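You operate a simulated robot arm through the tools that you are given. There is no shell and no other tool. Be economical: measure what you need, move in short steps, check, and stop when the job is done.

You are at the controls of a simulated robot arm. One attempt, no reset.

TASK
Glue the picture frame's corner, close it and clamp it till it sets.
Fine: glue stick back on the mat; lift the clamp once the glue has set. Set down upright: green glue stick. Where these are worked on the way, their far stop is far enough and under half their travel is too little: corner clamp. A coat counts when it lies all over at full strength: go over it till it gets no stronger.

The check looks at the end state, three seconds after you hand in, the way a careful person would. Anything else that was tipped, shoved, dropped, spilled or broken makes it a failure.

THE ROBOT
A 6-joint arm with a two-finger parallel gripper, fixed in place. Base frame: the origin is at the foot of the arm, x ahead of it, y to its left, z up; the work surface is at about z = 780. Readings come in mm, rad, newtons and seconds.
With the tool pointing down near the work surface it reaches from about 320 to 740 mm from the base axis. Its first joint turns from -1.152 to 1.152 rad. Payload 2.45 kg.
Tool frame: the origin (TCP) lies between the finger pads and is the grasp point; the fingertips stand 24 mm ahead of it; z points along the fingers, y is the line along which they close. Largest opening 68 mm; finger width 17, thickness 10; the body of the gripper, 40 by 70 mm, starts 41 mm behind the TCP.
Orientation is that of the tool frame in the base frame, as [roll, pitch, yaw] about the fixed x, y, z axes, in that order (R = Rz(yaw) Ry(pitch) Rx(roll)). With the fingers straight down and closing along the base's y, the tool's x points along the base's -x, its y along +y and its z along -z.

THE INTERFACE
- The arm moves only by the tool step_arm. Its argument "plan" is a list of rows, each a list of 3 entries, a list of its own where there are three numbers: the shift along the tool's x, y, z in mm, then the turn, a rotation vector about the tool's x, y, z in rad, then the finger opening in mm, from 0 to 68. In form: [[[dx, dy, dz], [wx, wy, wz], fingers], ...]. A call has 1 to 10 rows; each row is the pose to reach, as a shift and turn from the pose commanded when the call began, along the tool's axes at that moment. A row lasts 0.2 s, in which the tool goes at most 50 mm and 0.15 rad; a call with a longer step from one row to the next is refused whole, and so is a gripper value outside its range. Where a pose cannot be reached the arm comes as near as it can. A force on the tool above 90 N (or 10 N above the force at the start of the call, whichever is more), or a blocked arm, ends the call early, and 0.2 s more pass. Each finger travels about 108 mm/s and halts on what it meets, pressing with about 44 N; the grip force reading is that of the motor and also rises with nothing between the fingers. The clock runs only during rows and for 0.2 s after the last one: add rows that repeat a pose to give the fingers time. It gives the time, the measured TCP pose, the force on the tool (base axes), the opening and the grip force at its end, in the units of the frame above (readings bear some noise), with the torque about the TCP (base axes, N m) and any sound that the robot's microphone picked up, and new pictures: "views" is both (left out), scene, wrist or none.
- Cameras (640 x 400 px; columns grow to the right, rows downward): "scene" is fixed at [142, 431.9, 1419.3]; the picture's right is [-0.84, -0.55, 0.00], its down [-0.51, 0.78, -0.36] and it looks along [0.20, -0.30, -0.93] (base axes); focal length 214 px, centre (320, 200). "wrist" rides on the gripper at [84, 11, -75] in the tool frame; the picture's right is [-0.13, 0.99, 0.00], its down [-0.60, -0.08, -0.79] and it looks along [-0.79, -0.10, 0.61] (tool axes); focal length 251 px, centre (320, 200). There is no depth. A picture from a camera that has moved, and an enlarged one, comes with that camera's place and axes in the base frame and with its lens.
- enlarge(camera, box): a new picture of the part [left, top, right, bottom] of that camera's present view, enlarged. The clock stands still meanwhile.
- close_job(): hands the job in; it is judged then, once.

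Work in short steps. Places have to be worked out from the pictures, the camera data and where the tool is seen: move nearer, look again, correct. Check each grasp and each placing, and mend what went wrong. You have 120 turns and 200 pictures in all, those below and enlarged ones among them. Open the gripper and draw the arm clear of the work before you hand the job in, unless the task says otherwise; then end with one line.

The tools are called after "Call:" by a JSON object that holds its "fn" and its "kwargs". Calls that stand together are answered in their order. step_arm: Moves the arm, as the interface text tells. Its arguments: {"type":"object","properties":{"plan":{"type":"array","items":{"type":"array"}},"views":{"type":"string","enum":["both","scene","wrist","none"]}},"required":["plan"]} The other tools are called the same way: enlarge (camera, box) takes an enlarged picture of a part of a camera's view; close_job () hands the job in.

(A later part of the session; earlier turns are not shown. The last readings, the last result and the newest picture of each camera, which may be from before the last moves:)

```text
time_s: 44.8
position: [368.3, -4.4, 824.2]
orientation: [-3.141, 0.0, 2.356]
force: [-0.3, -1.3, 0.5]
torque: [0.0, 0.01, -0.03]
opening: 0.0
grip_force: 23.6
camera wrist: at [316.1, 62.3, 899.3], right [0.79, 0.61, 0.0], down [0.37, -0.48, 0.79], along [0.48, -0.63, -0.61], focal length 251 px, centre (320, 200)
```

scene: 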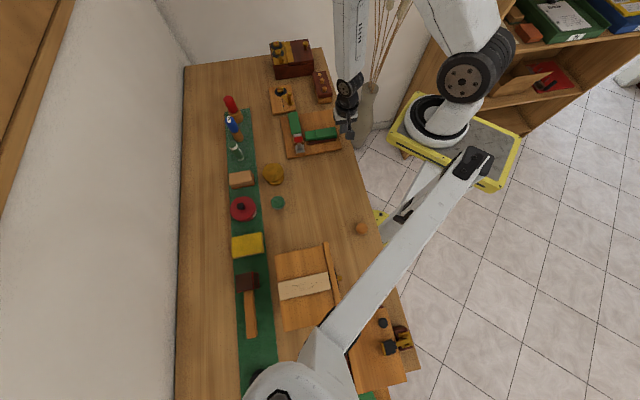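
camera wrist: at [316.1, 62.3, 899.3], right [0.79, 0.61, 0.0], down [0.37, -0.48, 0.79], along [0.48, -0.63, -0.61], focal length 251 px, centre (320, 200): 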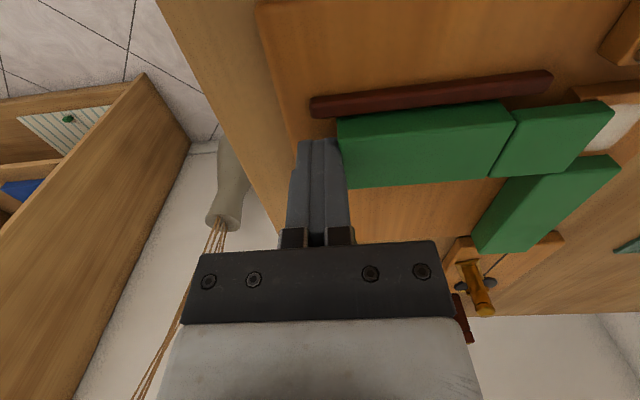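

The rail slides easily; its head is still short of the lap. Continue 16 mm.

Call:
{"fn": "step_arm", "kwargs": {"plan": [[[0, 5, 0], [0, 0, 0], 0], [[0, 10, 0], [0, 0, 0], 0], [[0, 16, 0], [0, 0, 0], 0]], "views": "wrist"}}

```text
time_s: 45.6
position: [378.0, 5.7, 823.4]
orientation: [-3.141, -0.001, 2.356]
force: [-0.5, -1.0, -2.1]
torque: [0.01, 0.02, 0.01]
opening: 0.0
grip_force: 23.7
camera wrist: at [327.1, 73.4, 899.2], right [0.79, 0.61, 0.0], down [0.37, -0.48, 0.79], along [0.48, -0.63, -0.61], focal length 251 px, centre (320, 200)
```

wrist: 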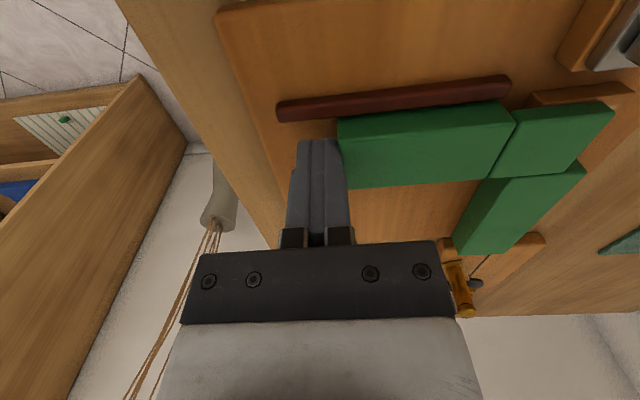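

Call:
{"fn": "enlarge", "kwargs": {"camera": "wrist", "box": [480, 60, 640, 260]}}

Call:
{"fn": "enlarge", "kwargs": {"camera": "scene", "box": [270, 90, 350, 160]}}

```text
2.00 times, centred on (560, 160) of wrist
camera zoom: at [327.1, 73.4, 899.2], right [0.79, 0.61, 0.0], down [0.37, -0.48, 0.79], along [0.48, -0.63, -0.61], focal length 503 px, centre (-160, 280)
```

zoom: 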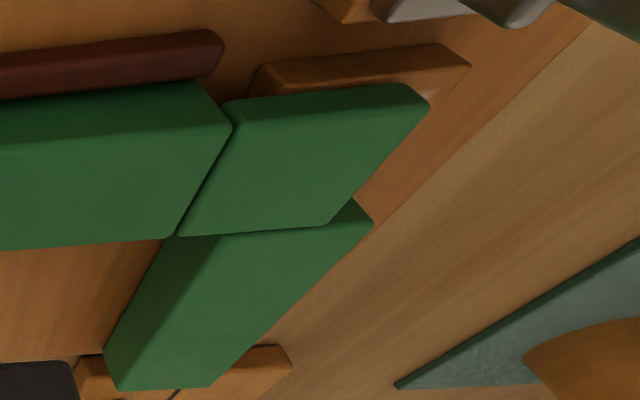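

```text
5.71 times, centred on (310, 125) of scene
camera zoom: at [142.0, 431.9, 1419.3], right [-0.84, -0.55, 0.0], down [-0.51, 0.78, -0.36], along [0.2, -0.3, -0.93], focal length 1226 px, centre (377, 629)
```

zoom: 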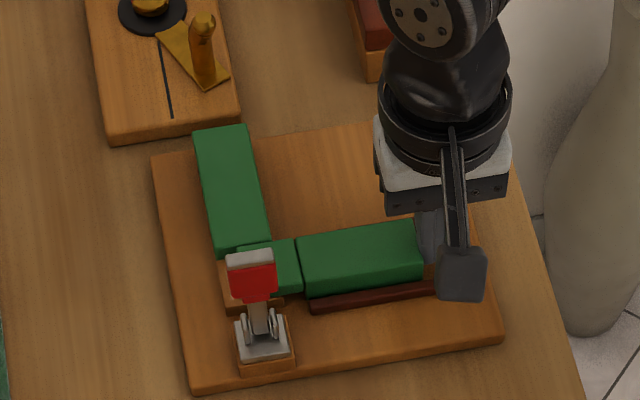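

The head needs about 12 mm more to line up with the fixed rail's outer edge. Continue slowly.

Call:
{"fn": "step_arm", "kwargs": {"plan": [[[0, 3, 0], [0, 0, 0], 0], [[0, 6, 0], [0, 0, 0], 0], [[0, 8, 0], [0, 0, 0], 0]], "views": "none"}}

Call:
{"fn": "enlarge", "kwargs": {"camera": "wrist", "box": [480, 60, 640, 260]}}

```text
time_s: 46.4
position: [385.1, 11.8, 824.5]
orientation: [-3.141, 0.002, 2.357]
force: [-1.4, -1.1, -0.8]
torque: [0.01, 0.03, 0.01]
opening: 0.5
grip_force: 24.1
```

```text
2.00 times, centred on (560, 160) of wrist
camera zoom: at [332.9, 79.0, 899.5], right [0.79, 0.61, 0.0], down [0.37, -0.48, 0.79], along [0.48, -0.63, -0.61], focal length 503 px, centre (-160, 280)
```

zoom: 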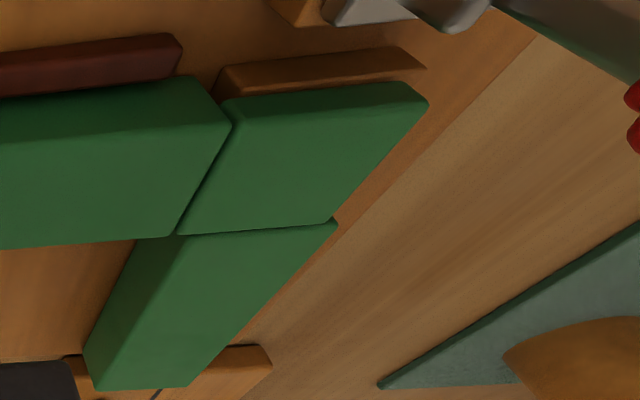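

Almost flush. Small 1 mm pushes, watching the force for the stop.

Call:
{"fn": "step_arm", "kwargs": {"plan": [[[0, 1, 0], [0, 0, 0], 0], [[0, 2, 0], [0, 0, 0], 0]], "views": "none"}}

Call:
{"fn": "enlarge", "kwargs": {"camera": "wrist", "box": [520, 80, 640, 200]}}

```text
time_s: 47.0
position: [387.5, 12.5, 823.6]
orientation: [-3.141, -0.002, 2.358]
force: [-1.5, -0.7, 1.4]
torque: [0.01, 0.0, 0.01]
opening: 0.1
grip_force: 23.9
```

```text
3.33 times, centred on (580, 140) of wrist
camera zoom: at [334.5, 80.1, 899.3], right [0.79, 0.61, 0.0], down [0.37, -0.48, 0.79], along [0.48, -0.63, -0.61], focal length 838 px, centre (-547, 400)
```

zoom: 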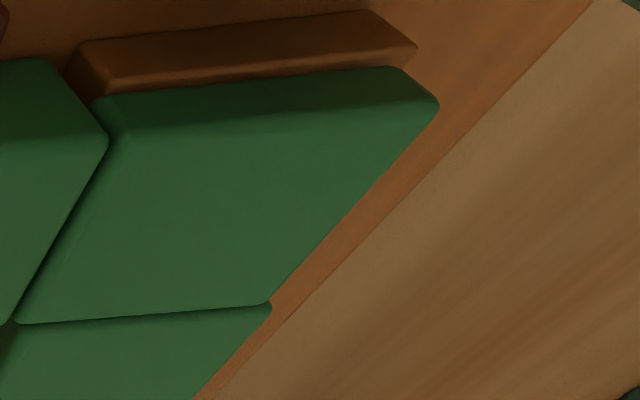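

Flush. One more 1 mm nudge to feel whether the rail is against its stop.

Call:
{"fn": "step_arm", "kwargs": {"plan": [[[0, 0.6, 0], [0, 0, 0], 0], [[0, 1.2, 0], [0, 0, 0], 0]], "views": "none"}}

Call:
{"fn": "enlarge", "kwargs": {"camera": "wrist", "box": [520, 80, 640, 200]}}

```text
time_s: 47.6
position: [387.0, 14.9, 824.4]
orientation: [-3.141, 0.0, 2.356]
force: [-0.2, -1.5, 0.3]
torque: [-0.03, 0.04, -0.02]
opening: 0.1
grip_force: 23.6
```

```text
3.33 times, centred on (580, 140) of wrist
camera zoom: at [335.3, 81.2, 899.2], right [0.79, 0.61, 0.0], down [0.37, -0.48, 0.79], along [0.48, -0.63, -0.61], focal length 838 px, centre (-547, 400)
```

zoom: 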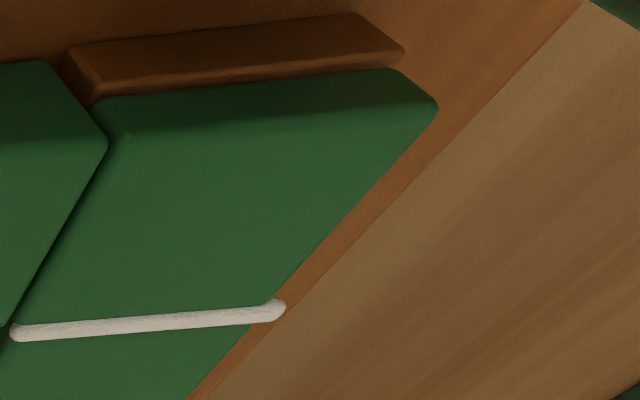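

Glue squeezes out in a bead: the joint is closed. I back off, rise, and go to behind the clamp lever (its +v side).

Call:
{"fn": "step_arm", "kwargs": {"plan": [[[0, -12, 0], [0, 0, 0], 0], [[0, -15, -40], [0, 0, 0], 0], [[0, -15, -85], [0, 0, 0], 0], [[0, -15, -130], [0, 0, 0], 0], [[20, 20, -150], [0, 0, 0], 0], [[40, 55, -150], [0, 0, 0], 0], [[60, 85, -150], [0, 0, 0], 0], [[76, 105, -150], [0, 0, 0], 0]]}}

```text
time_s: 49.4
position: [407.7, 141.6, 973.0]
orientation: [3.141, -0.001, 2.356]
force: [-0.5, 0.8, 0.2]
torque: [0.01, -0.01, 0.0]
opening: 0.0
grip_force: 23.5
camera wrist: at [355.5, 209.6, 1048.9], right [0.79, 0.61, 0.0], down [0.37, -0.48, 0.79], along [0.48, -0.63, -0.61], focal length 251 px, centre (320, 200)
```

scene: 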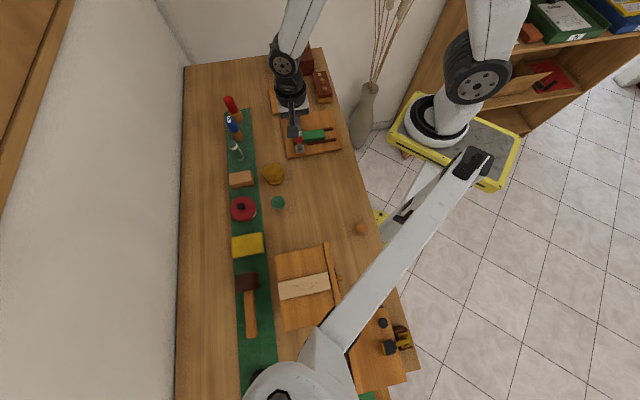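
wrist: 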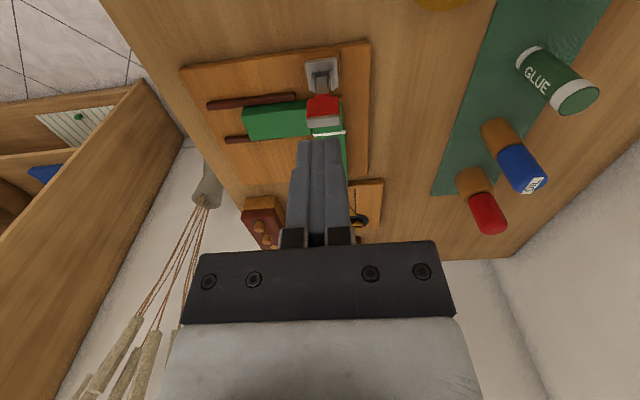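

The lever tip is about 24 mm ahead of the TCP (−x). I descend to fingertip z ≈ 864 behind it.

Call:
{"fn": "step_arm", "kwargs": {"plan": [[[2, 0, 40], [0, 0, 0], 0], [[2, 0, 75], [0, 0, 0], 0], [[2, 0, 85], [0, 0, 0], 0]]}}

```text
time_s: 50.2
position: [407.2, 144.4, 887.6]
orientation: [-3.141, -0.002, 2.356]
force: [-0.2, 0.3, -0.2]
torque: [-0.03, 0.03, 0.01]
opening: 0.0
grip_force: 23.6
camera wrist: at [354.6, 210.7, 963.9], right [0.79, 0.61, 0.0], down [0.37, -0.48, 0.79], along [0.48, -0.63, -0.61], focal length 251 px, centre (320, 200)
```

scene: 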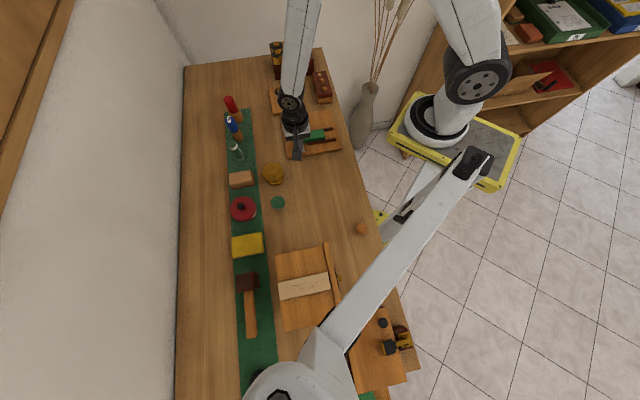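
wrist: 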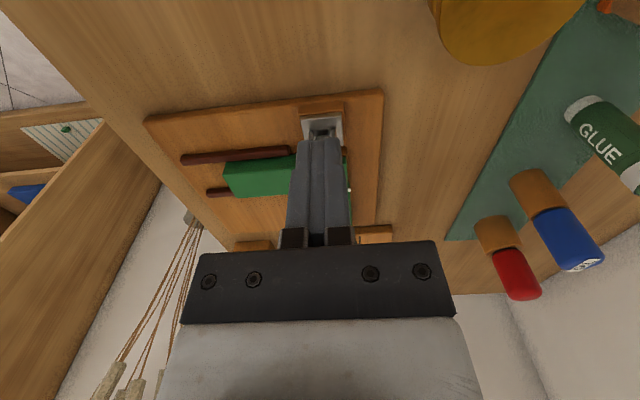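

The fingers are behind the lever. I push along −x, first about 30° of lever swing.

Call:
{"fn": "step_arm", "kwargs": {"plan": [[[-10, 0, 0], [0, 0, 0], 0], [[-18, 0, 0], [0, 0, 0], 0], [[-28, 0, 0], [0, 0, 0], 0], [[-38, 0, 1], [0, 0, 0], 0], [[-48, 0, 3], [0, 0, 0], 0]], "views": "scene"}}

Call:
{"fn": "enlarge", "kwargs": {"camera": "scene", "box": [270, 100, 350, 170]}}

```text
time_s: 51.4
position: [440.0, 110.1, 887.0]
orientation: [3.141, 0.001, 2.356]
force: [0.1, -0.1, -0.3]
torque: [0.0, 0.0, -0.01]
opening: 0.0
grip_force: 24.1
```

scene: 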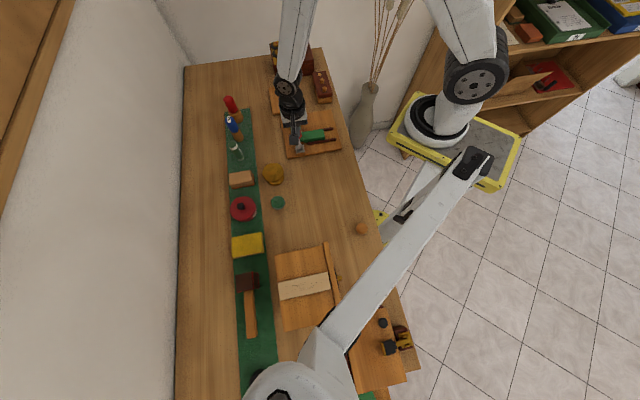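

```text
5.71 times, centred on (310, 135) of scene
camera zoom: at [142.0, 431.9, 1419.3], right [-0.84, -0.55, 0.0], down [-0.51, 0.78, -0.36], along [0.2, -0.3, -0.93], focal length 1226 px, centre (377, 571)
```

zoom: 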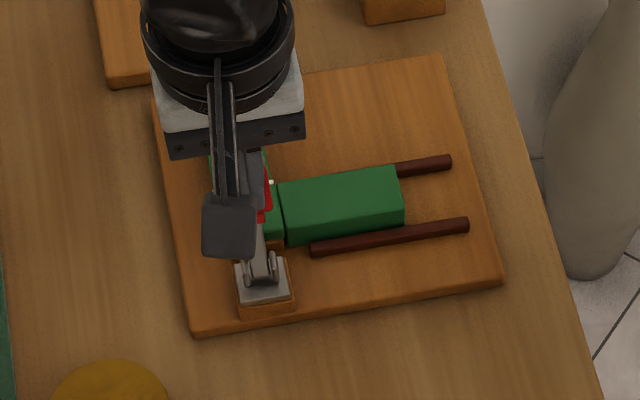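

Call:
{"fn": "enlarge", "kwargs": {"camera": "wrist", "box": [260, 40, 380, 240]}}

```text
2.00 times, centred on (320, 140) of wrist
camera zoom: at [388.1, 176.9, 961.7], right [0.79, 0.61, 0.0], down [0.37, -0.48, 0.79], along [0.48, -0.63, -0.61], focal length 503 px, centre (320, 320)
```

zoom: 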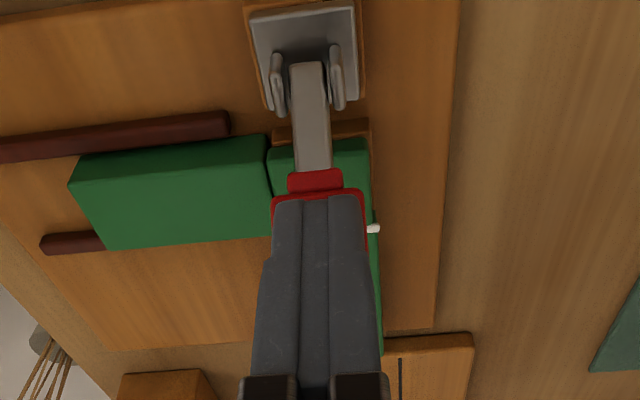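

The lever follows easily. I follow its arc onward and down towards about 70°.

Call:
{"fn": "step_arm", "kwargs": {"plan": [[[-8, 0, 5], [0, 0, 0], 0], [[-16, 0, 11], [0, 0, 0], 0], [[-22, 0, 17], [0, 0, 0], 0], [[-27, 0, 23], [0, 0, 0], 0], [[-31, 0, 30], [0, 0, 0], 0]], "views": "none"}}

Call:
{"fn": "enlarge", "kwargs": {"camera": "wrist", "box": [260, 40, 380, 240]}}

```text
time_s: 52.6
position: [460.7, 89.7, 857.9]
orientation: [3.141, -0.002, 2.359]
force: [-30.1, 18.3, 73.8]
torque: [-0.05, 0.37, -0.07]
opening: 0.0
grip_force: 23.8
```

```text
2.00 times, centred on (320, 140) of wrist
camera zoom: at [408.4, 155.9, 934.3], right [0.79, 0.61, 0.0], down [0.37, -0.48, 0.79], along [0.48, -0.63, -0.61], focal length 503 px, centre (320, 320)
```

zoom: 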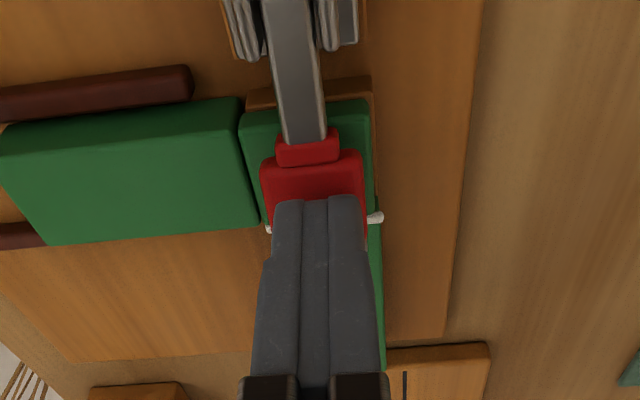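

74 N upward: the lever meets its stop (or the joint). I raise the finger and look at how it lies.

Call:
{"fn": "step_arm", "kwargs": {"plan": [[[3, 0, -10], [0, 0, 0], 0], [[8, 0, -40], [0, 0, 0], 0], [[20, 0, -80], [0, 0, 0], 0], [[45, 0, -115], [0, 0, 0], 0]]}}

Call:
{"fn": "enlarge", "kwargs": {"camera": "wrist", "box": [240, 20, 400, 160]}}

Call:
{"fn": "enlarge", "kwargs": {"camera": "scene", "box": [270, 100, 350, 170]}}

```text
time_s: 53.6
position: [428.9, 119.5, 972.3]
orientation: [3.142, 0.001, 2.357]
force: [-0.6, -0.3, 0.5]
torque: [-0.01, -0.01, 0.0]
opening: 0.3
grip_force: 23.3
camera wrist: at [377.3, 186.4, 1047.5], right [0.79, 0.61, 0.0], down [0.37, -0.48, 0.79], along [0.48, -0.63, -0.61], focal length 251 px, centre (320, 200)
```

scene: 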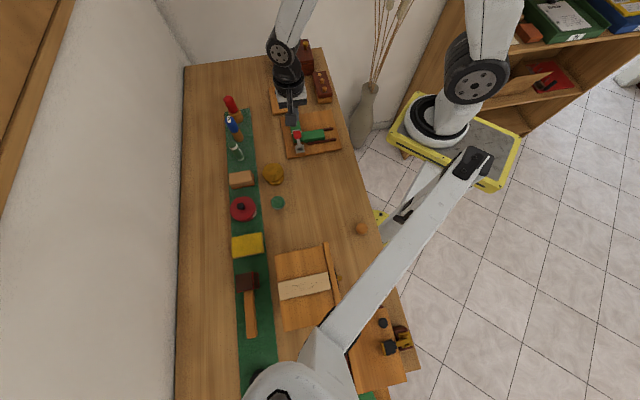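
wrist: 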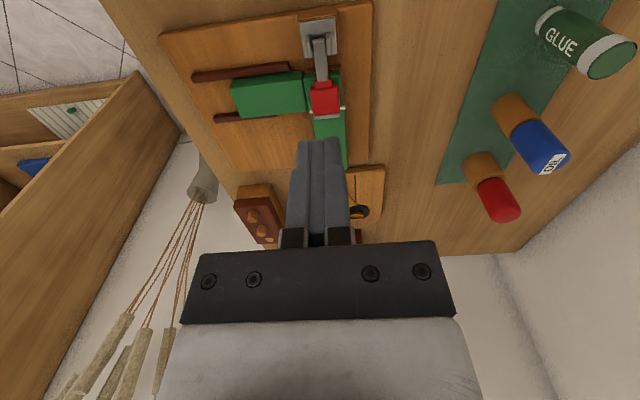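

```text
2.86 times, centred on (320, 90) of wrist
camera zoom: at [377.3, 186.4, 1047.5], right [0.79, 0.61, 0.0], down [0.37, -0.48, 0.79], along [0.48, -0.63, -0.61], focal length 718 px, centre (320, 514)
```

zoom: 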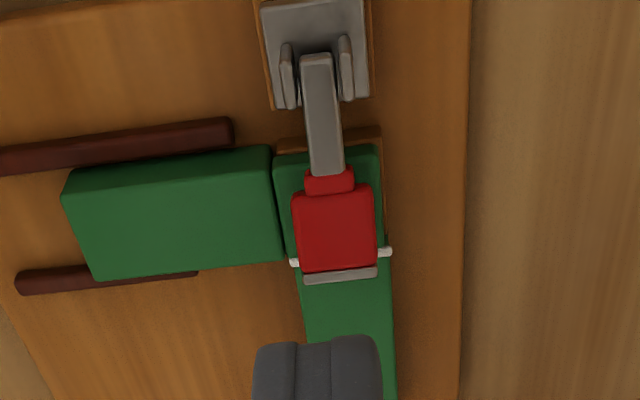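

```text
5.71 times, centred on (310, 135) of scene
camera zoom: at [142.0, 431.9, 1419.3], right [-0.84, -0.55, 0.0], down [-0.51, 0.78, -0.36], along [0.2, -0.3, -0.93], focal length 1226 px, centre (377, 571)
```

zoom: 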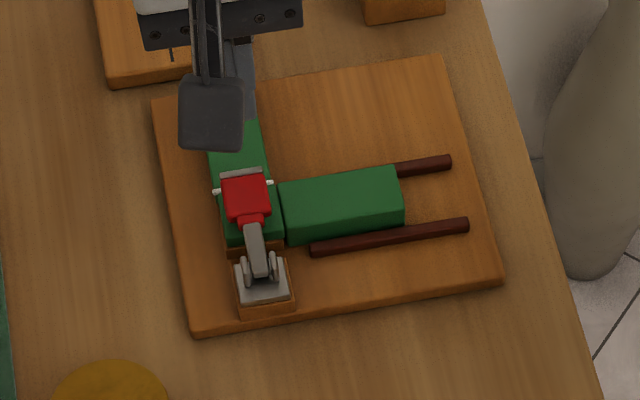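

The lever lies over the joint and stays there. To make sure it is at its far stop, I press straight down on its end and watch whether it still gives.

Call:
{"fn": "step_arm", "kwargs": {"plan": [[[-15, 0, 15], [0, 0, 0], 0], [[-35, 0, 45], [0, 0, 0], 0], [[-48, 0, 80], [0, 0, 0], 0], [[-48, 0, 105], [0, 0, 0], 0], [[-48, 0, 110], [0, 0, 0], 0], [[-48, 0, 113], [0, 0, 0], 0]], "views": "none"}}

```text
time_s: 55.0
position: [463.5, 86.5, 860.7]
orientation: [3.139, 0.002, 2.357]
force: [-12.7, -5.9, 54.9]
torque: [-0.57, 0.1, 0.1]
opening: 0.0
grip_force: 23.4
```

55 N with the tip at z ≈ 837; 1 mm further to see whether it yields.

Call:
{"fn": "step_arm", "kwargs": {"plan": [[[0, 0, 0.6], [0, 0, 0], 0], [[0, 0, 1.2], [0, 0, 0], 0], [[0, 0, 1.2], [0, 0, 0], 0]], "views": "none"}}

```text
time_s: 55.8
position: [464.1, 85.0, 860.4]
orientation: [3.139, 0.0, 2.357]
force: [-17.9, -10.4, 72.1]
torque: [-0.76, 0.15, 0.05]
opening: 0.0
grip_force: 23.7
```

The lever is firm: no give at 72 N, so it is on its stop. I withdraw to a viewing pose and wait for the glue to set, watching the bead.

Call:
{"fn": "step_arm", "kwargs": {"plan": [[[3, 0, -12], [0, 0, 0], 0], [[8, 0, -45], [0, 0, 0], 0], [[20, 0, -85], [0, 0, 0], 0], [[45, 0, -115], [0, 0, 0], 0], [[45, 0, -115], [0, 0, 0], 0], [[45, 0, -115], [0, 0, 0], 0], [[45, 0, -115], [0, 0, 0], 0], [[45, 0, -115], [0, 0, 0], 0]], "views": "none"}}

Call:
{"fn": "enlarge", "kwargs": {"camera": "wrist", "box": [280, 60, 360, 120]}}

Call:
{"fn": "step_arm", "kwargs": {"plan": [[[0, 0, 0], [0, 0, 0], 0], [[0, 0, 0], [0, 0, 0], 0], [[0, 0, 0], [0, 0, 0], 0], [[0, 0, 0], [0, 0, 0], 0], [[0, 0, 0], [0, 0, 0], 0], [[0, 0, 0], [0, 0, 0], 0], [[0, 0, 0], [0, 0, 0], 0], [[0, 0, 0], [0, 0, 0], 0], [[0, 0, 0], [0, 0, 0], 0], [[0, 0, 0], [0, 0, 0], 0]], "views": "none"}}

Call:
{"fn": "step_arm", "kwargs": {"plan": [[[0, 0, 0], [0, 0, 0], 0], [[0, 0, 0], [0, 0, 0], 0], [[0, 0, 0], [0, 0, 0], 0], [[0, 0, 0], [0, 0, 0], 0], [[0, 0, 0], [0, 0, 0], 0], [[0, 0, 0], [0, 0, 0], 0], [[0, 0, 0], [0, 0, 0], 0], [[0, 0, 0], [0, 0, 0], 0], [[0, 0, 0], [0, 0, 0], 0], [[0, 0, 0], [0, 0, 0], 0]], "views": "none"}}

Call:
{"fn": "step_arm", "kwargs": {"plan": [[[0, 0, 0], [0, 0, 0], 0], [[0, 0, 0], [0, 0, 0], 0], [[0, 0, 0], [0, 0, 0], 0], [[0, 0, 0], [0, 0, 0], 0], [[0, 0, 0], [0, 0, 0], 0], [[0, 0, 0], [0, 0, 0], 0], [[0, 0, 0], [0, 0, 0], 0], [[0, 0, 0], [0, 0, 0], 0], [[0, 0, 0], [0, 0, 0], 0], [[0, 0, 0], [0, 0, 0], 0]], "views": "none"}}

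Call:
{"fn": "enlarge", "kwargs": {"camera": "wrist", "box": [280, 60, 360, 120]}}

```text
time_s: 57.6
position: [432.4, 117.5, 971.1]
orientation: [-3.141, -0.001, 2.355]
force: [-0.5, 0.5, 0.4]
torque: [0.0, 0.01, -0.01]
opening: 0.0
grip_force: 23.8
```

```text
6.67 times, centred on (320, 90) of wrist
camera zoom: at [380.5, 184.3, 1047.0], right [0.79, 0.61, 0.0], down [0.37, -0.48, 0.79], along [0.48, -0.63, -0.61], focal length 1676 px, centre (320, 933)
```

zoom: 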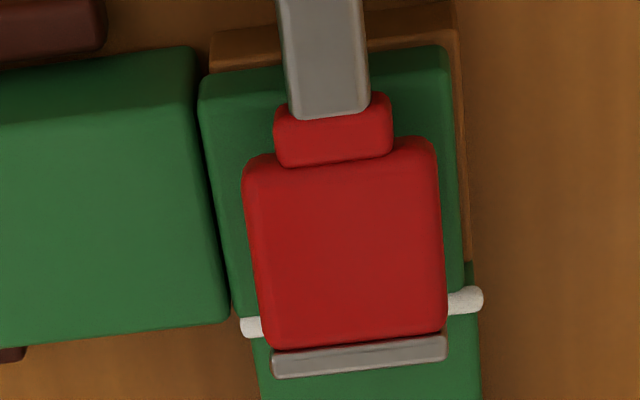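

```text
time_s: 59.8
position: [432.3, 118.4, 971.9]
orientation: [3.14, 0.001, 2.355]
force: [0.9, -0.3, -1.5]
torque: [0.0, 0.04, -0.01]
opening: 0.0
grip_force: 23.9
```

```text
time_s: 62.0
position: [432.7, 118.0, 972.7]
orientation: [3.142, 0.001, 2.357]
force: [-0.4, -0.3, 0.6]
torque: [-0.01, 0.03, 0.04]
opening: 0.1
grip_force: 23.3
```

```text
time_s: 64.2
position: [433.3, 117.0, 971.4]
orientation: [3.141, -0.001, 2.355]
force: [0.2, 0.4, -0.8]
torque: [0.0, 0.01, -0.01]
opening: 0.0
grip_force: 23.7
```

```text
6.67 times, centred on (320, 90) of wrist
camera zoom: at [380.5, 184.3, 1047.0], right [0.79, 0.61, 0.0], down [0.37, -0.48, 0.79], along [0.48, -0.63, -0.61], focal length 1676 px, centre (320, 933)
```

zoom: 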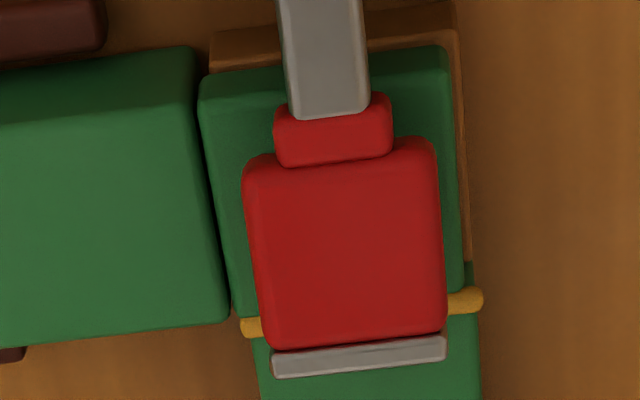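

The bead has turned from white to amber: it is setting. I wait some more seconds to see whether it changes further.

Call:
{"fn": "step_arm", "kwargs": {"plan": [[[0, 0, 0], [0, 0, 0], 0], [[0, 0, 0], [0, 0, 0], 0], [[0, 0, 0], [0, 0, 0], 0], [[0, 0, 0], [0, 0, 0], 0], [[0, 0, 0], [0, 0, 0], 0], [[0, 0, 0], [0, 0, 0], 0], [[0, 0, 0], [0, 0, 0], 0], [[0, 0, 0], [0, 0, 0], 0], [[0, 0, 0], [0, 0, 0], 0], [[0, 0, 0], [0, 0, 0], 0]], "views": "none"}}

Call:
{"fn": "step_arm", "kwargs": {"plan": [[[0, 0, 0], [0, 0, 0], 0], [[0, 0, 0], [0, 0, 0], 0], [[0, 0, 0], [0, 0, 0], 0], [[0, 0, 0], [0, 0, 0], 0], [[0, 0, 0], [0, 0, 0], 0], [[0, 0, 0], [0, 0, 0], 0], [[0, 0, 0], [0, 0, 0], 0], [[0, 0, 0], [0, 0, 0], 0], [[0, 0, 0], [0, 0, 0], 0], [[0, 0, 0], [0, 0, 0], 0]], "views": "none"}}

Call:
{"fn": "step_arm", "kwargs": {"plan": [[[0, 0, 0], [0, 0, 0], 20], [[0, 0, 0], [0, 0, 0], 40], [[0, 0, 0], [0, 0, 0], 50], [[0, 0, 0], [0, 0, 0], 50], [[0, 0, 0], [0, 0, 0], 50], [[0, 0, 0], [0, 0, 0], 50], [[0, 0, 0], [0, 0, 0], 50], [[0, 0, 0], [0, 0, 0], 50], [[0, 0, 0], [0, 0, 0], 50], [[0, 0, 0], [0, 0, 0], 50]], "views": "none"}}

Call:
{"fn": "enlarge", "kwargs": {"camera": "wrist", "box": [280, 60, 360, 120]}}

```text
time_s: 66.4
position: [432.3, 117.5, 971.4]
orientation: [-3.14, 0.0, 2.357]
force: [0.1, -0.8, -0.4]
torque: [-0.02, -0.01, 0.01]
opening: 0.0
grip_force: 23.7
```

```text
time_s: 68.6
position: [432.8, 117.3, 972.2]
orientation: [3.139, 0.0, 2.357]
force: [-0.1, 0.0, 0.1]
torque: [-0.03, -0.03, 0.01]
opening: 0.0
grip_force: 23.2
```

```text
time_s: 70.8
position: [433.0, 117.4, 972.4]
orientation: [-3.141, 0.0, 2.357]
force: [0.3, -0.5, 0.4]
torque: [-0.01, 0.01, -0.02]
opening: 50.3
grip_force: 0.0
```

```text
6.67 times, centred on (320, 90) of wrist
camera zoom: at [380.5, 184.2, 1047.0], right [0.79, 0.61, 0.0], down [0.37, -0.48, 0.79], along [0.48, -0.63, -0.61], focal length 1676 px, centre (320, 933)
```

zoom: 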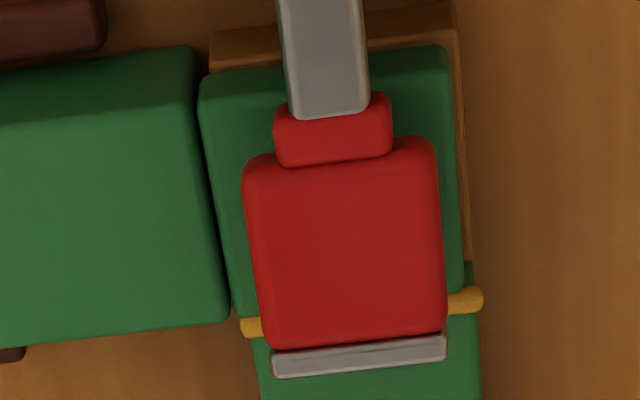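

No further change: the glue has set. I now lift the clamp: descend with open fingers straddling the red handle, tips staying above the rails (z ≈ 819).

Call:
{"fn": "step_arm", "kwargs": {"plan": [[[-15, 0, 30], [0, 0, 0], 50], [[-35, -0.8, 60], [0, 0, 0], 50], [[-39, -0.8, 95], [0, 0, 0], 50], [[-39, -0.8, 122], [0, 0, 0], 50], [[-39, -0.8, 129], [0, 0, 0], 50]], "views": "wrist"}}

```text
time_s: 72.0
position: [458.9, 91.0, 842.3]
orientation: [-3.141, 0.0, 2.355]
force: [0.9, 0.5, 0.3]
torque: [0.01, -0.01, -0.03]
opening: 50.0
grip_force: 0.1
camera wrist: at [406.7, 156.6, 918.0], right [0.79, 0.61, 0.0], down [0.37, -0.48, 0.79], along [0.48, -0.63, -0.61], focal length 251 px, centre (320, 200)
```

wrist: 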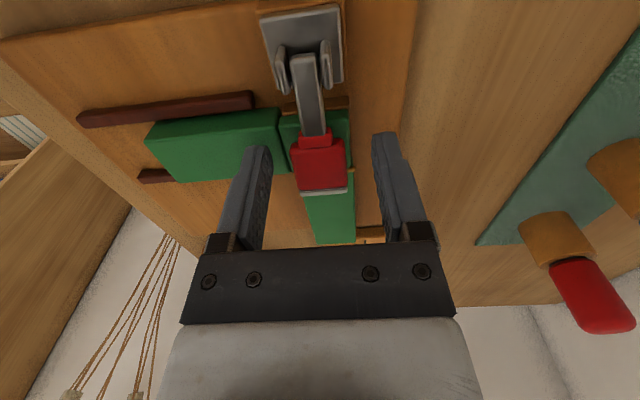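

The handle is centred between the fingers. Close on it.

Call:
{"fn": "step_arm", "kwargs": {"plan": [[[0, 0, 0], [0, 0, 0], 36], [[0, 0, 0], [0, 0, 0], 26], [[0, 0, 0], [0, 0, 0], 18], [[0, 0, 0], [0, 0, 0], 18]], "views": "wrist"}}

```text
time_s: 73.0
position: [458.3, 90.4, 842.6]
orientation: [3.142, 0.002, 2.358]
force: [-2.3, -2.4, -1.2]
torque: [-0.07, 0.01, 0.01]
opening: 20.1
grip_force: 0.5
camera wrist: at [406.4, 156.5, 918.3], right [0.79, 0.61, 0.0], down [0.37, -0.48, 0.79], along [0.48, -0.63, -0.61], focal length 251 px, centre (320, 200)
```

wrist: 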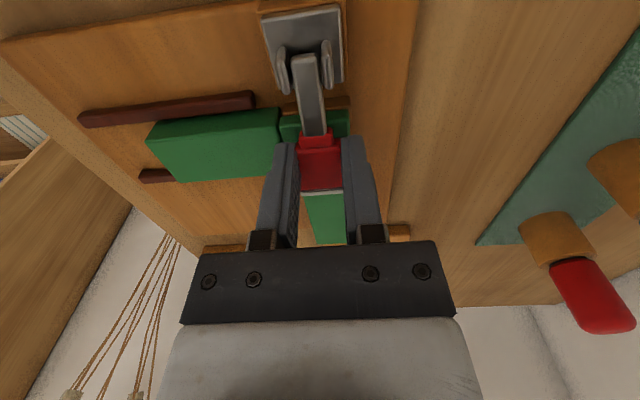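

Held at 20 mm. Firm the grip and lift a little along the lever's arc, checking the force.

Call:
{"fn": "step_arm", "kwargs": {"plan": [[[0, 0, 0], [0, 0, 0], 10], [[1, 0, -4], [0, 0, 0], 10], [[3, 0, -9], [0, 0, 0], 10], [[6, 0, -14], [0, 0, 0], 10]], "views": "wrist"}}

```text
time_s: 74.0
position: [454.4, 92.6, 856.6]
orientation: [3.141, 0.0, 2.356]
force: [0.0, -16.6, -12.4]
torque: [-0.65, -0.39, -0.12]
opening: 18.5
grip_force: 36.8
camera wrist: at [402.6, 159.8, 932.3], right [0.79, 0.61, 0.0], down [0.37, -0.48, 0.79], along [0.48, -0.63, -0.61], focal length 251 px, centre (320, 200)
```

wrist: 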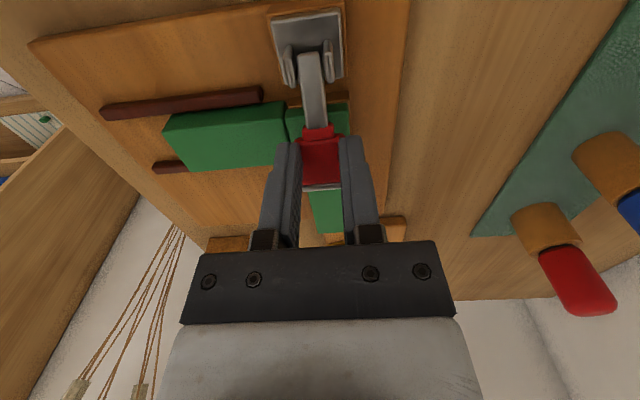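

It comes up with mild forces (~17 N). Continue along the arc.

Call:
{"fn": "step_arm", "kwargs": {"plan": [[[2, -0.5, -5], [0, 0, 0], 10], [[6, -0.5, -10], [0, 0, 0], 10], [[11, -0.5, -14], [0, 0, 0], 10], [[16, -0.5, -17], [0, 0, 0], 10]], "views": "wrist"}}

```text
time_s: 75.0
position: [444.1, 105.5, 873.3]
orientation: [-3.141, 0.0, 2.356]
force: [0.1, -1.1, 0.0]
torque: [0.02, -0.02, -0.05]
opening: 9.8
grip_force: 0.1
camera wrist: at [391.5, 171.5, 949.6], right [0.79, 0.61, 0.0], down [0.37, -0.48, 0.79], along [0.48, -0.63, -0.61], focal length 251 px, centre (320, 200)
```

wrist: 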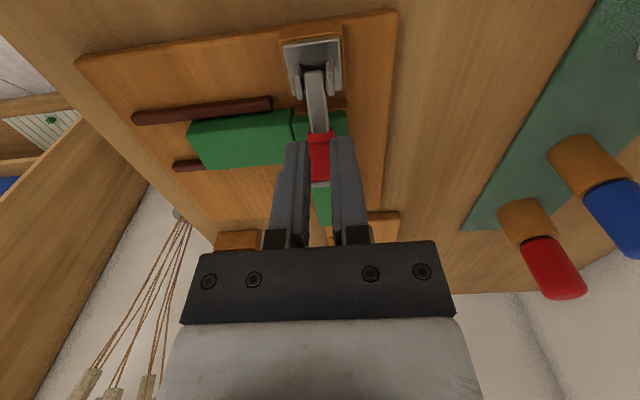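

The fingers slipped off the handle. I rise and check where the lever stands.

Call:
{"fn": "step_arm", "kwargs": {"plan": [[[0, 0, -30], [0, 0, 0], 10], [[0, 0, -70], [0, 0, 0], 10], [[0, 0, -100], [0, 0, 0], 10]], "views": "none"}}

Call:
{"fn": "enlarge", "kwargs": {"camera": "wrist", "box": [260, 20, 380, 120]}}

Call:
{"fn": "enlarge", "kwargs": {"camera": "scene", "box": [270, 100, 350, 170]}}

```text
time_s: 75.8
position: [443.2, 105.0, 975.4]
orientation: [-3.141, -0.002, 2.357]
force: [-0.1, 0.7, 0.3]
torque: [-0.01, 0.0, 0.01]
opening: 9.8
grip_force: 0.1
```

```text
4.00 times, centred on (320, 70) of wrist
camera zoom: at [391.4, 171.5, 1050.1], right [0.79, 0.61, 0.0], down [0.37, -0.48, 0.79], along [0.48, -0.63, -0.61], focal length 1006 px, centre (320, 720)
```

zoom: 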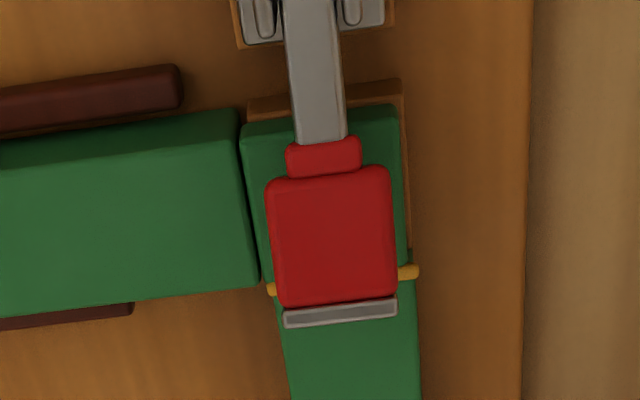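

```text
5.71 times, centred on (310, 135) of scene
camera zoom: at [142.0, 431.9, 1419.3], right [-0.84, -0.55, 0.0], down [-0.51, 0.78, -0.36], along [0.2, -0.3, -0.93], focal length 1226 px, centre (377, 571)
```

zoom: 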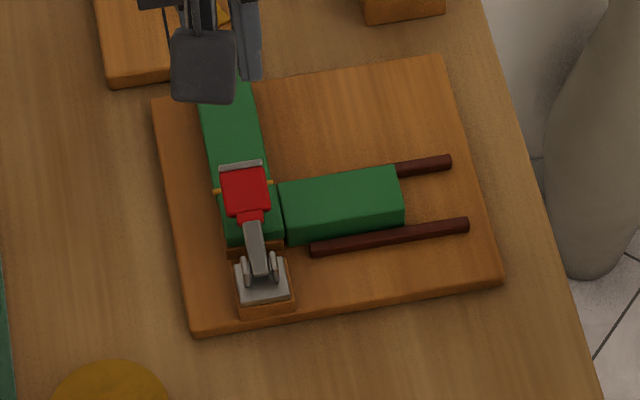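

The lever is only slightly raised and its end now sits higher, so I can take a deeper hold with the pads centred on the handle. I open and descend again.

Call:
{"fn": "step_arm", "kwargs": {"plan": [[[0, 0, 0], [0, 0, 0], 30], [[-10, 0, 40], [0, 0, 0], 50], [[-21, 0.5, 80], [0, 0, 0], 50], [[-21, 0.5, 115], [0, 0, 0], 50], [[-21, 0.5, 130], [0, 0, 0], 50], [[-21, 0.5, 130], [0, 0, 0], 34], [[-21, 0.5, 130], [0, 0, 0], 20], [[-21, 0.5, 130], [0, 0, 0], 8], [[-21, 0.5, 130], [0, 0, 0], 8]], "views": "wrist"}}

```text
time_s: 77.8
position: [457.6, 90.5, 842.8]
orientation: [-3.137, 0.0, 2.353]
force: [-6.3, -9.0, -4.2]
torque: [-0.08, -0.2, -0.44]
opening: 18.3
grip_force: 35.7
camera wrist: at [405.9, 156.9, 919.2], right [0.79, 0.61, 0.0], down [0.37, -0.48, 0.79], along [0.48, -0.63, -0.61], focal length 251 px, centre (320, 200)
```

wrist: 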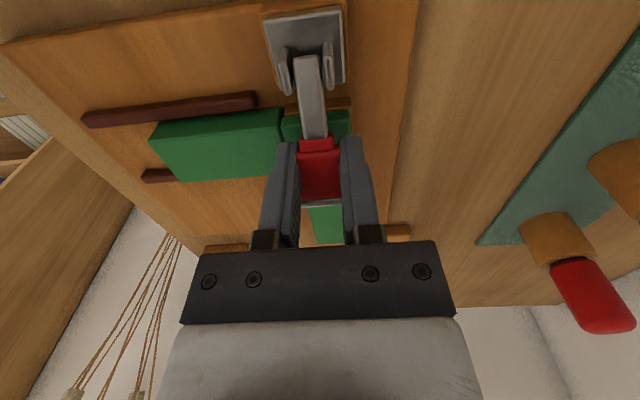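

A good hold (18 mm wide, deeper). I follow the arc upward with a small y correction.

Call:
{"fn": "step_arm", "kwargs": {"plan": [[[1.5, -0.6, -3], [0, 0, 0], 8], [[4, -0.8, -6], [0, 0, 0], 8], [[6.8, -0.8, -8.5], [0, 0, 0], 8], [[10, -0.8, -11.5], [0, 0, 0], 8]], "views": "wrist"}}

```text
time_s: 78.8
position: [451.0, 95.3, 855.9]
orientation: [3.141, 0.0, 2.356]
force: [1.7, -28.0, -7.5]
torque: [-0.72, -0.57, -0.45]
opening: 18.2
grip_force: 36.4
camera wrist: at [399.1, 163.2, 931.3], right [0.79, 0.61, 0.0], down [0.37, -0.48, 0.79], along [0.48, -0.63, -0.61], focal length 251 px, centre (320, 200)
```

wrist: 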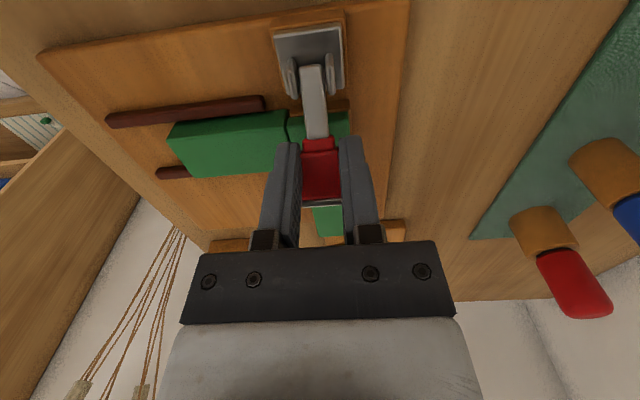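

The pull is −v, so the arc calls for more upward motion. I adjust: mainly up.

Call:
{"fn": "step_arm", "kwargs": {"plan": [[[-0.5, -0.6, -3], [0, 0, 0], 8], [[0.5, -1, -6], [0, 0, 0], 8], [[2.5, -1, -9], [0, 0, 0], 8]], "views": "wrist"}}

```text
time_s: 79.6
position: [447.9, 98.5, 864.5]
orientation: [3.141, 0.0, 2.357]
force: [-0.1, -2.6, -21.5]
torque: [-0.36, -0.51, -0.17]
opening: 18.1
grip_force: 36.0
camera wrist: at [396.7, 165.3, 939.7], right [0.79, 0.61, 0.0], down [0.37, -0.48, 0.79], along [0.48, -0.63, -0.61], focal length 251 px, centre (320, 200)
```

wrist: 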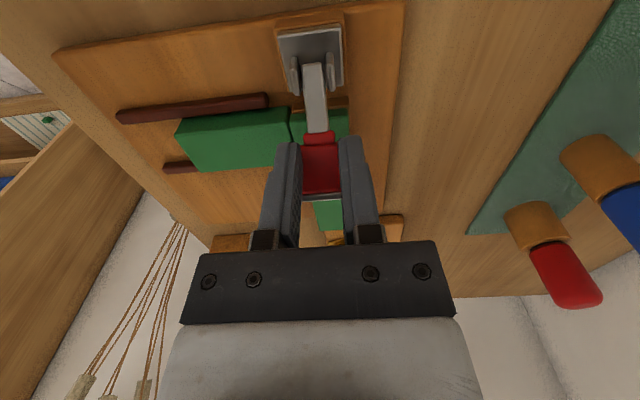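

Balanced now; continue with more +v than up.

Call:
{"fn": "step_arm", "kwargs": {"plan": [[[3, 0, -1], [0, 0, 0], 8], [[6, 0, -3], [0, 0, 0], 8], [[9, 0, -5], [0, 0, 0], 8]], "views": "wrist"}}

```text
time_s: 80.4
position: [443.4, 104.0, 869.4]
orientation: [3.139, 0.002, 2.356]
force: [3.2, -14.2, 6.6]
torque: [-0.51, -0.16, -0.01]
opening: 16.5
grip_force: 34.7
camera wrist: at [390.7, 171.2, 945.3], right [0.79, 0.61, 0.0], down [0.37, -0.48, 0.79], along [0.49, -0.63, -0.61], focal length 251 px, centre (320, 200)
```

wrist: 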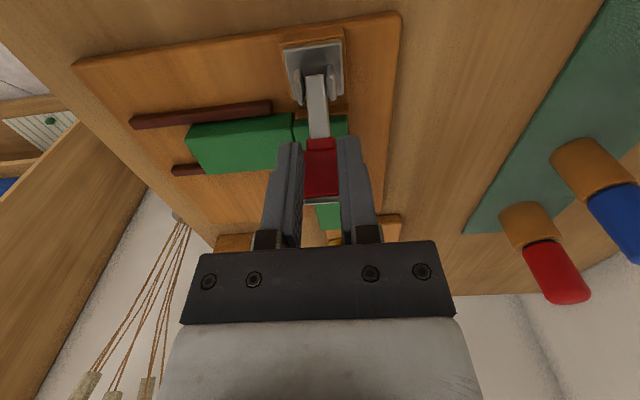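

The hold is about to slip, but the lever stands well up. I open, rise, and look.

Call:
{"fn": "step_arm", "kwargs": {"plan": [[[0, 0, 0], [0, 0, 0], 36], [[0, 0, 0], [0, 0, 0], 50], [[0, 0, -30], [0, 0, 0], 50], [[0, 0, -70], [0, 0, 0], 50], [[0, 0, -105], [0, 0, 0], 20]], "views": "none"}}

Call:
{"fn": "enlarge", "kwargs": {"camera": "wrist", "box": [260, 20, 380, 120]}}

Call:
{"fn": "enlarge", "kwargs": {"camera": "scene", "box": [270, 100, 350, 170]}}

```text
time_s: 81.6
position: [442.2, 103.9, 974.2]
orientation: [3.14, 0.0, 2.357]
force: [0.1, 0.7, -0.1]
torque: [-0.02, 0.0, -0.02]
opening: 20.0
grip_force: 0.1
```

```text
4.00 times, centred on (320, 70) of wrist
camera zoom: at [389.7, 171.5, 1049.9], right [0.79, 0.61, 0.0], down [0.37, -0.48, 0.79], along [0.48, -0.63, -0.61], focal length 1006 px, centre (320, 720)
```

zoom: 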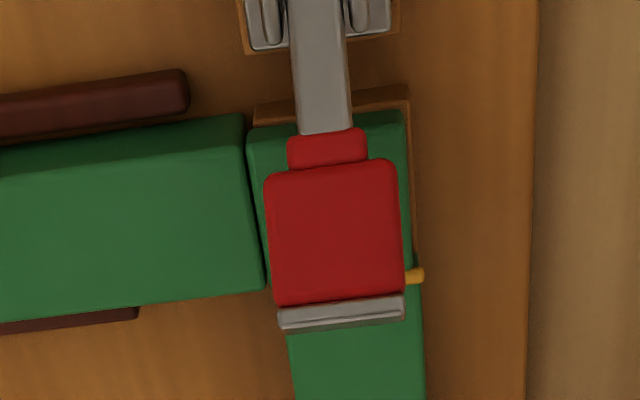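

```text
5.71 times, centred on (310, 135) of scene
camera zoom: at [142.0, 431.9, 1419.3], right [-0.84, -0.55, 0.0], down [-0.51, 0.78, -0.36], along [0.2, -0.3, -0.93], focal length 1226 px, centre (377, 571)
```

zoom: 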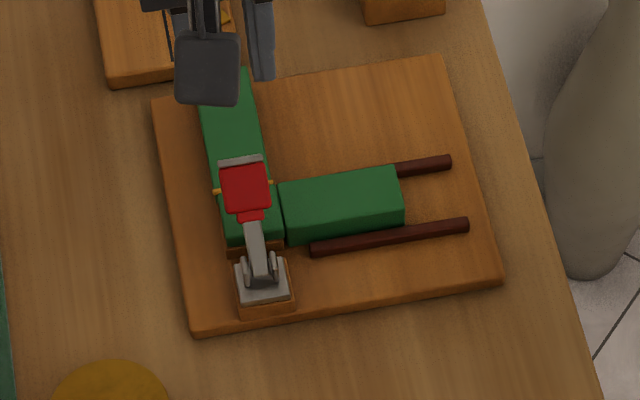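

The lever is up at about 45°. I go to its far side (−v) with closed fingers and push it the rest of the way upright.

Call:
{"fn": "step_arm", "kwargs": {"plan": [[[-25, 0, 10], [0, 0, 0], 0], [[-53, 0, 40], [0, 0, 0], 0], [[-55, 0, 80], [0, 0, 0], 0], [[-55, 0, 108], [0, 0, 0], 0]], "views": "none"}}

Call:
{"fn": "step_arm", "kwargs": {"plan": [[[10, 0, 0], [0, 0, 0], 0], [[18, 0, -2], [0, 0, 0], 0], [[26, 0, -6], [0, 0, 0], 0], [[34, 0, -10], [0, 0, 0], 0]], "views": "wrist"}}

```text
time_s: 82.6
position: [481.0, 65.8, 865.0]
orientation: [3.141, 0.001, 2.356]
force: [-0.3, 0.1, -1.0]
torque: [-0.03, 0.05, 0.01]
opening: 0.0
grip_force: 23.5
```

```text
time_s: 83.6
position: [455.8, 88.9, 876.6]
orientation: [3.141, -0.001, 2.354]
force: [3.1, -3.2, 6.2]
torque: [0.01, 0.03, 0.0]
opening: 0.0
grip_force: 23.2
camera wrist: at [404.7, 156.5, 951.5], right [0.79, 0.61, 0.0], down [0.37, -0.48, 0.79], along [0.48, -0.63, -0.61], focal length 251 px, centre (320, 200)
```

wrist: 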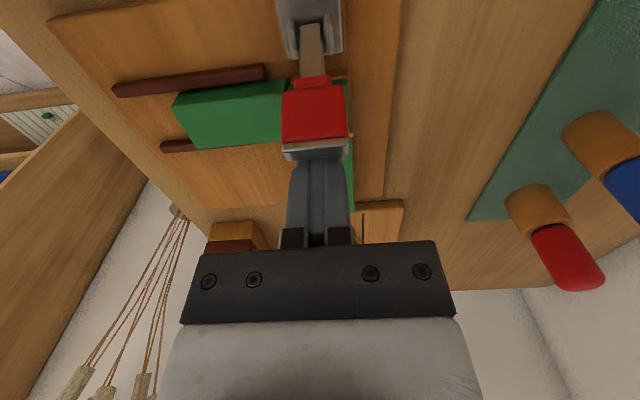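

It pivots up well with small force. Continue the push.

Call:
{"fn": "step_arm", "kwargs": {"plan": [[[6, 0, -2], [0, 0, 0], 0], [[12, 0, -4], [0, 0, 0], 0], [[18, 0, -5], [0, 0, 0], 0], [[23, 0, -5], [0, 0, 0], 0]], "views": "wrist"}}

```text
time_s: 84.6
position: [443.1, 103.7, 881.7]
orientation: [3.138, 0.002, 2.354]
force: [12.9, -32.3, 25.1]
torque: [-0.46, -0.06, 0.12]
opening: 0.0
grip_force: 24.0
camera wrist: at [390.4, 170.8, 957.3], right [0.79, 0.61, 0.0], down [0.37, -0.48, 0.79], along [0.49, -0.63, -0.61], focal length 251 px, centre (320, 200)
```

wrist: 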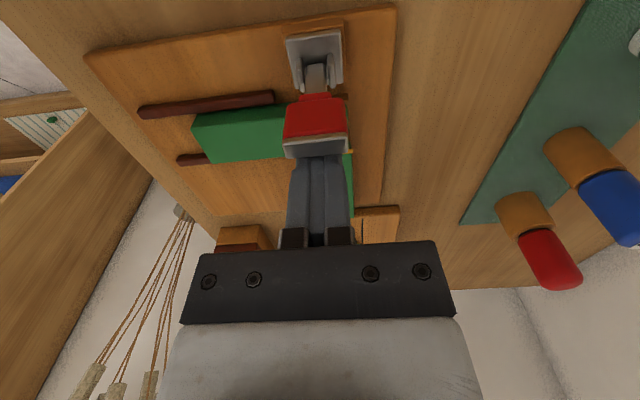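

A 40 N resistance suggests the upright stop. I back off and inspect.

Call:
{"fn": "step_arm", "kwargs": {"plan": [[[-15, 0, 0], [0, 0, 0], 0], [[-20, 0, -35], [0, 0, 0], 0], [[-20, 0, -75], [0, 0, 0], 0], [[0, 0, -100], [0, 0, 0], 0]], "views": "none"}}

Call:
{"fn": "enlarge", "kwargs": {"camera": "wrist", "box": [240, 10, 400, 130]}}

Call:
{"fn": "enlarge", "kwargs": {"camera": "scene", "box": [270, 100, 350, 170]}}

```text
time_s: 85.6
position: [440.5, 106.4, 981.4]
orientation: [-3.142, 0.0, 2.357]
force: [0.0, -0.2, -0.2]
torque: [0.01, -0.01, -0.02]
opening: 0.1
grip_force: 23.7
```

```text
3.33 times, centred on (320, 70) of wrist
camera zoom: at [388.5, 172.6, 1057.3], right [0.79, 0.61, 0.0], down [0.37, -0.48, 0.79], along [0.48, -0.63, -0.61], focal length 838 px, centre (320, 633)
```

zoom: 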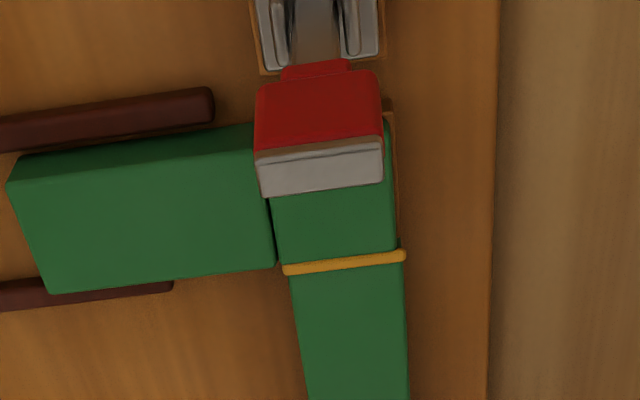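

```text
5.71 times, centred on (310, 135) of scene
camera zoom: at [142.0, 431.9, 1419.3], right [-0.84, -0.55, 0.0], down [-0.51, 0.78, -0.36], along [0.2, -0.3, -0.93], focal length 1226 px, centre (377, 571)
```

zoom: 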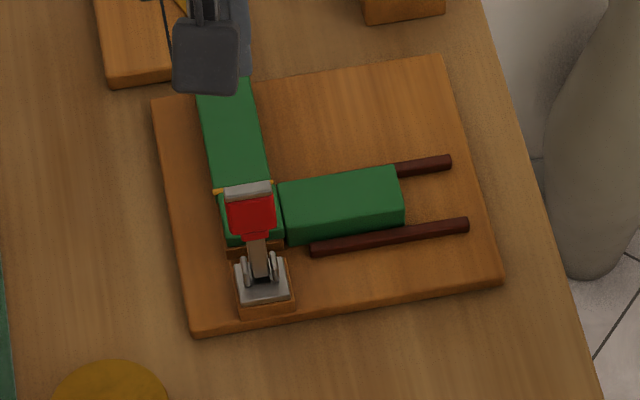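

The joint is closed with an amber line, and the lever is nearly upright. One more push higher up on the lever to bring it to its stop.

Call:
{"fn": "step_arm", "kwargs": {"plan": [[[-27, 0, 0], [0, 0, 0], 0], [[-27, 0, 45], [0, 0, 0], 0], [[-27, 0, 88], [0, 0, 0], 0], [[-17, 0, 88], [0, 0, 0], 0], [[-9, 0, 88], [0, 0, 0], 0], [[-3, 0, 88], [0, 0, 0], 0], [[2, 0, 88], [0, 0, 0], 0]], "views": "none"}}

```text
time_s: 87.2
position: [442.9, 103.4, 893.8]
orientation: [3.139, 0.002, 2.354]
force: [22.6, -43.4, 0.6]
torque: [-1.25, -0.36, 0.09]
opening: 0.0
grip_force: 22.8
```

A firm stop (47 N, no further motion): the lever is fully open. I back off, rise clear and take final pictures.

Call:
{"fn": "step_arm", "kwargs": {"plan": [[[-15, 0, 0], [0, 0, 0], 0], [[-25, 0, -30], [0, 0, 0], 0], [[-25, 0, -75], [0, 0, 0], 30], [[-25, 0, -120], [0, 0, 0], 60], [[20, 0, -160], [0, 0, 0], 60], [[55, 0, -190], [0, 0, 0], 60]]}}

Call:
{"fn": "enlarge", "kwargs": {"camera": "wrist", "box": [220, 20, 420, 170]}}

Call:
{"fn": "enlarge", "kwargs": {"camera": "scene", "box": [210, 90, 350, 180]}}

```text
refused: row 5 steps farther than a row can; nothing moved
```

```text
2.67 times, centred on (320, 95) of wrist
camera zoom: at [390.0, 171.4, 969.6], right [0.79, 0.61, 0.0], down [0.37, -0.48, 0.79], along [0.48, -0.63, -0.61], focal length 670 px, centre (320, 480)
```

zoom: 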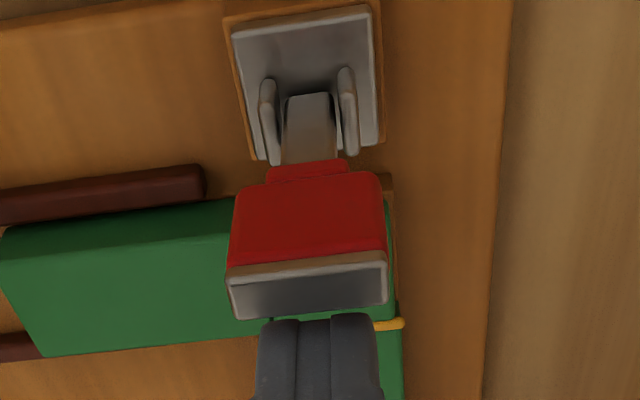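

```text
4.44 times, centred on (280, 135) of scene
camera zoom: at [142.6, 430.7, 1419.6], right [-0.84, -0.55, 0.0], down [-0.51, 0.78, -0.36], along [0.2, -0.3, -0.93], focal length 953 px, centre (498, 489)
```

zoom: 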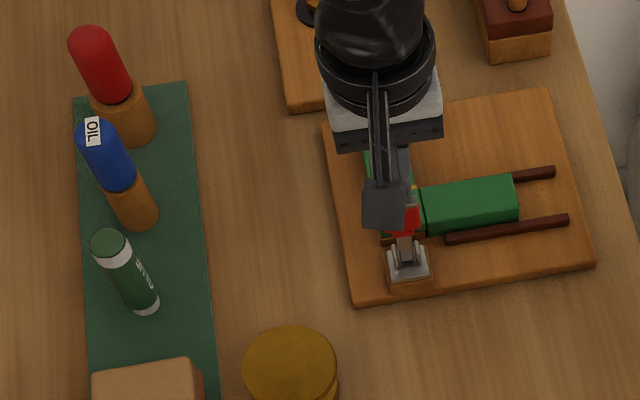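

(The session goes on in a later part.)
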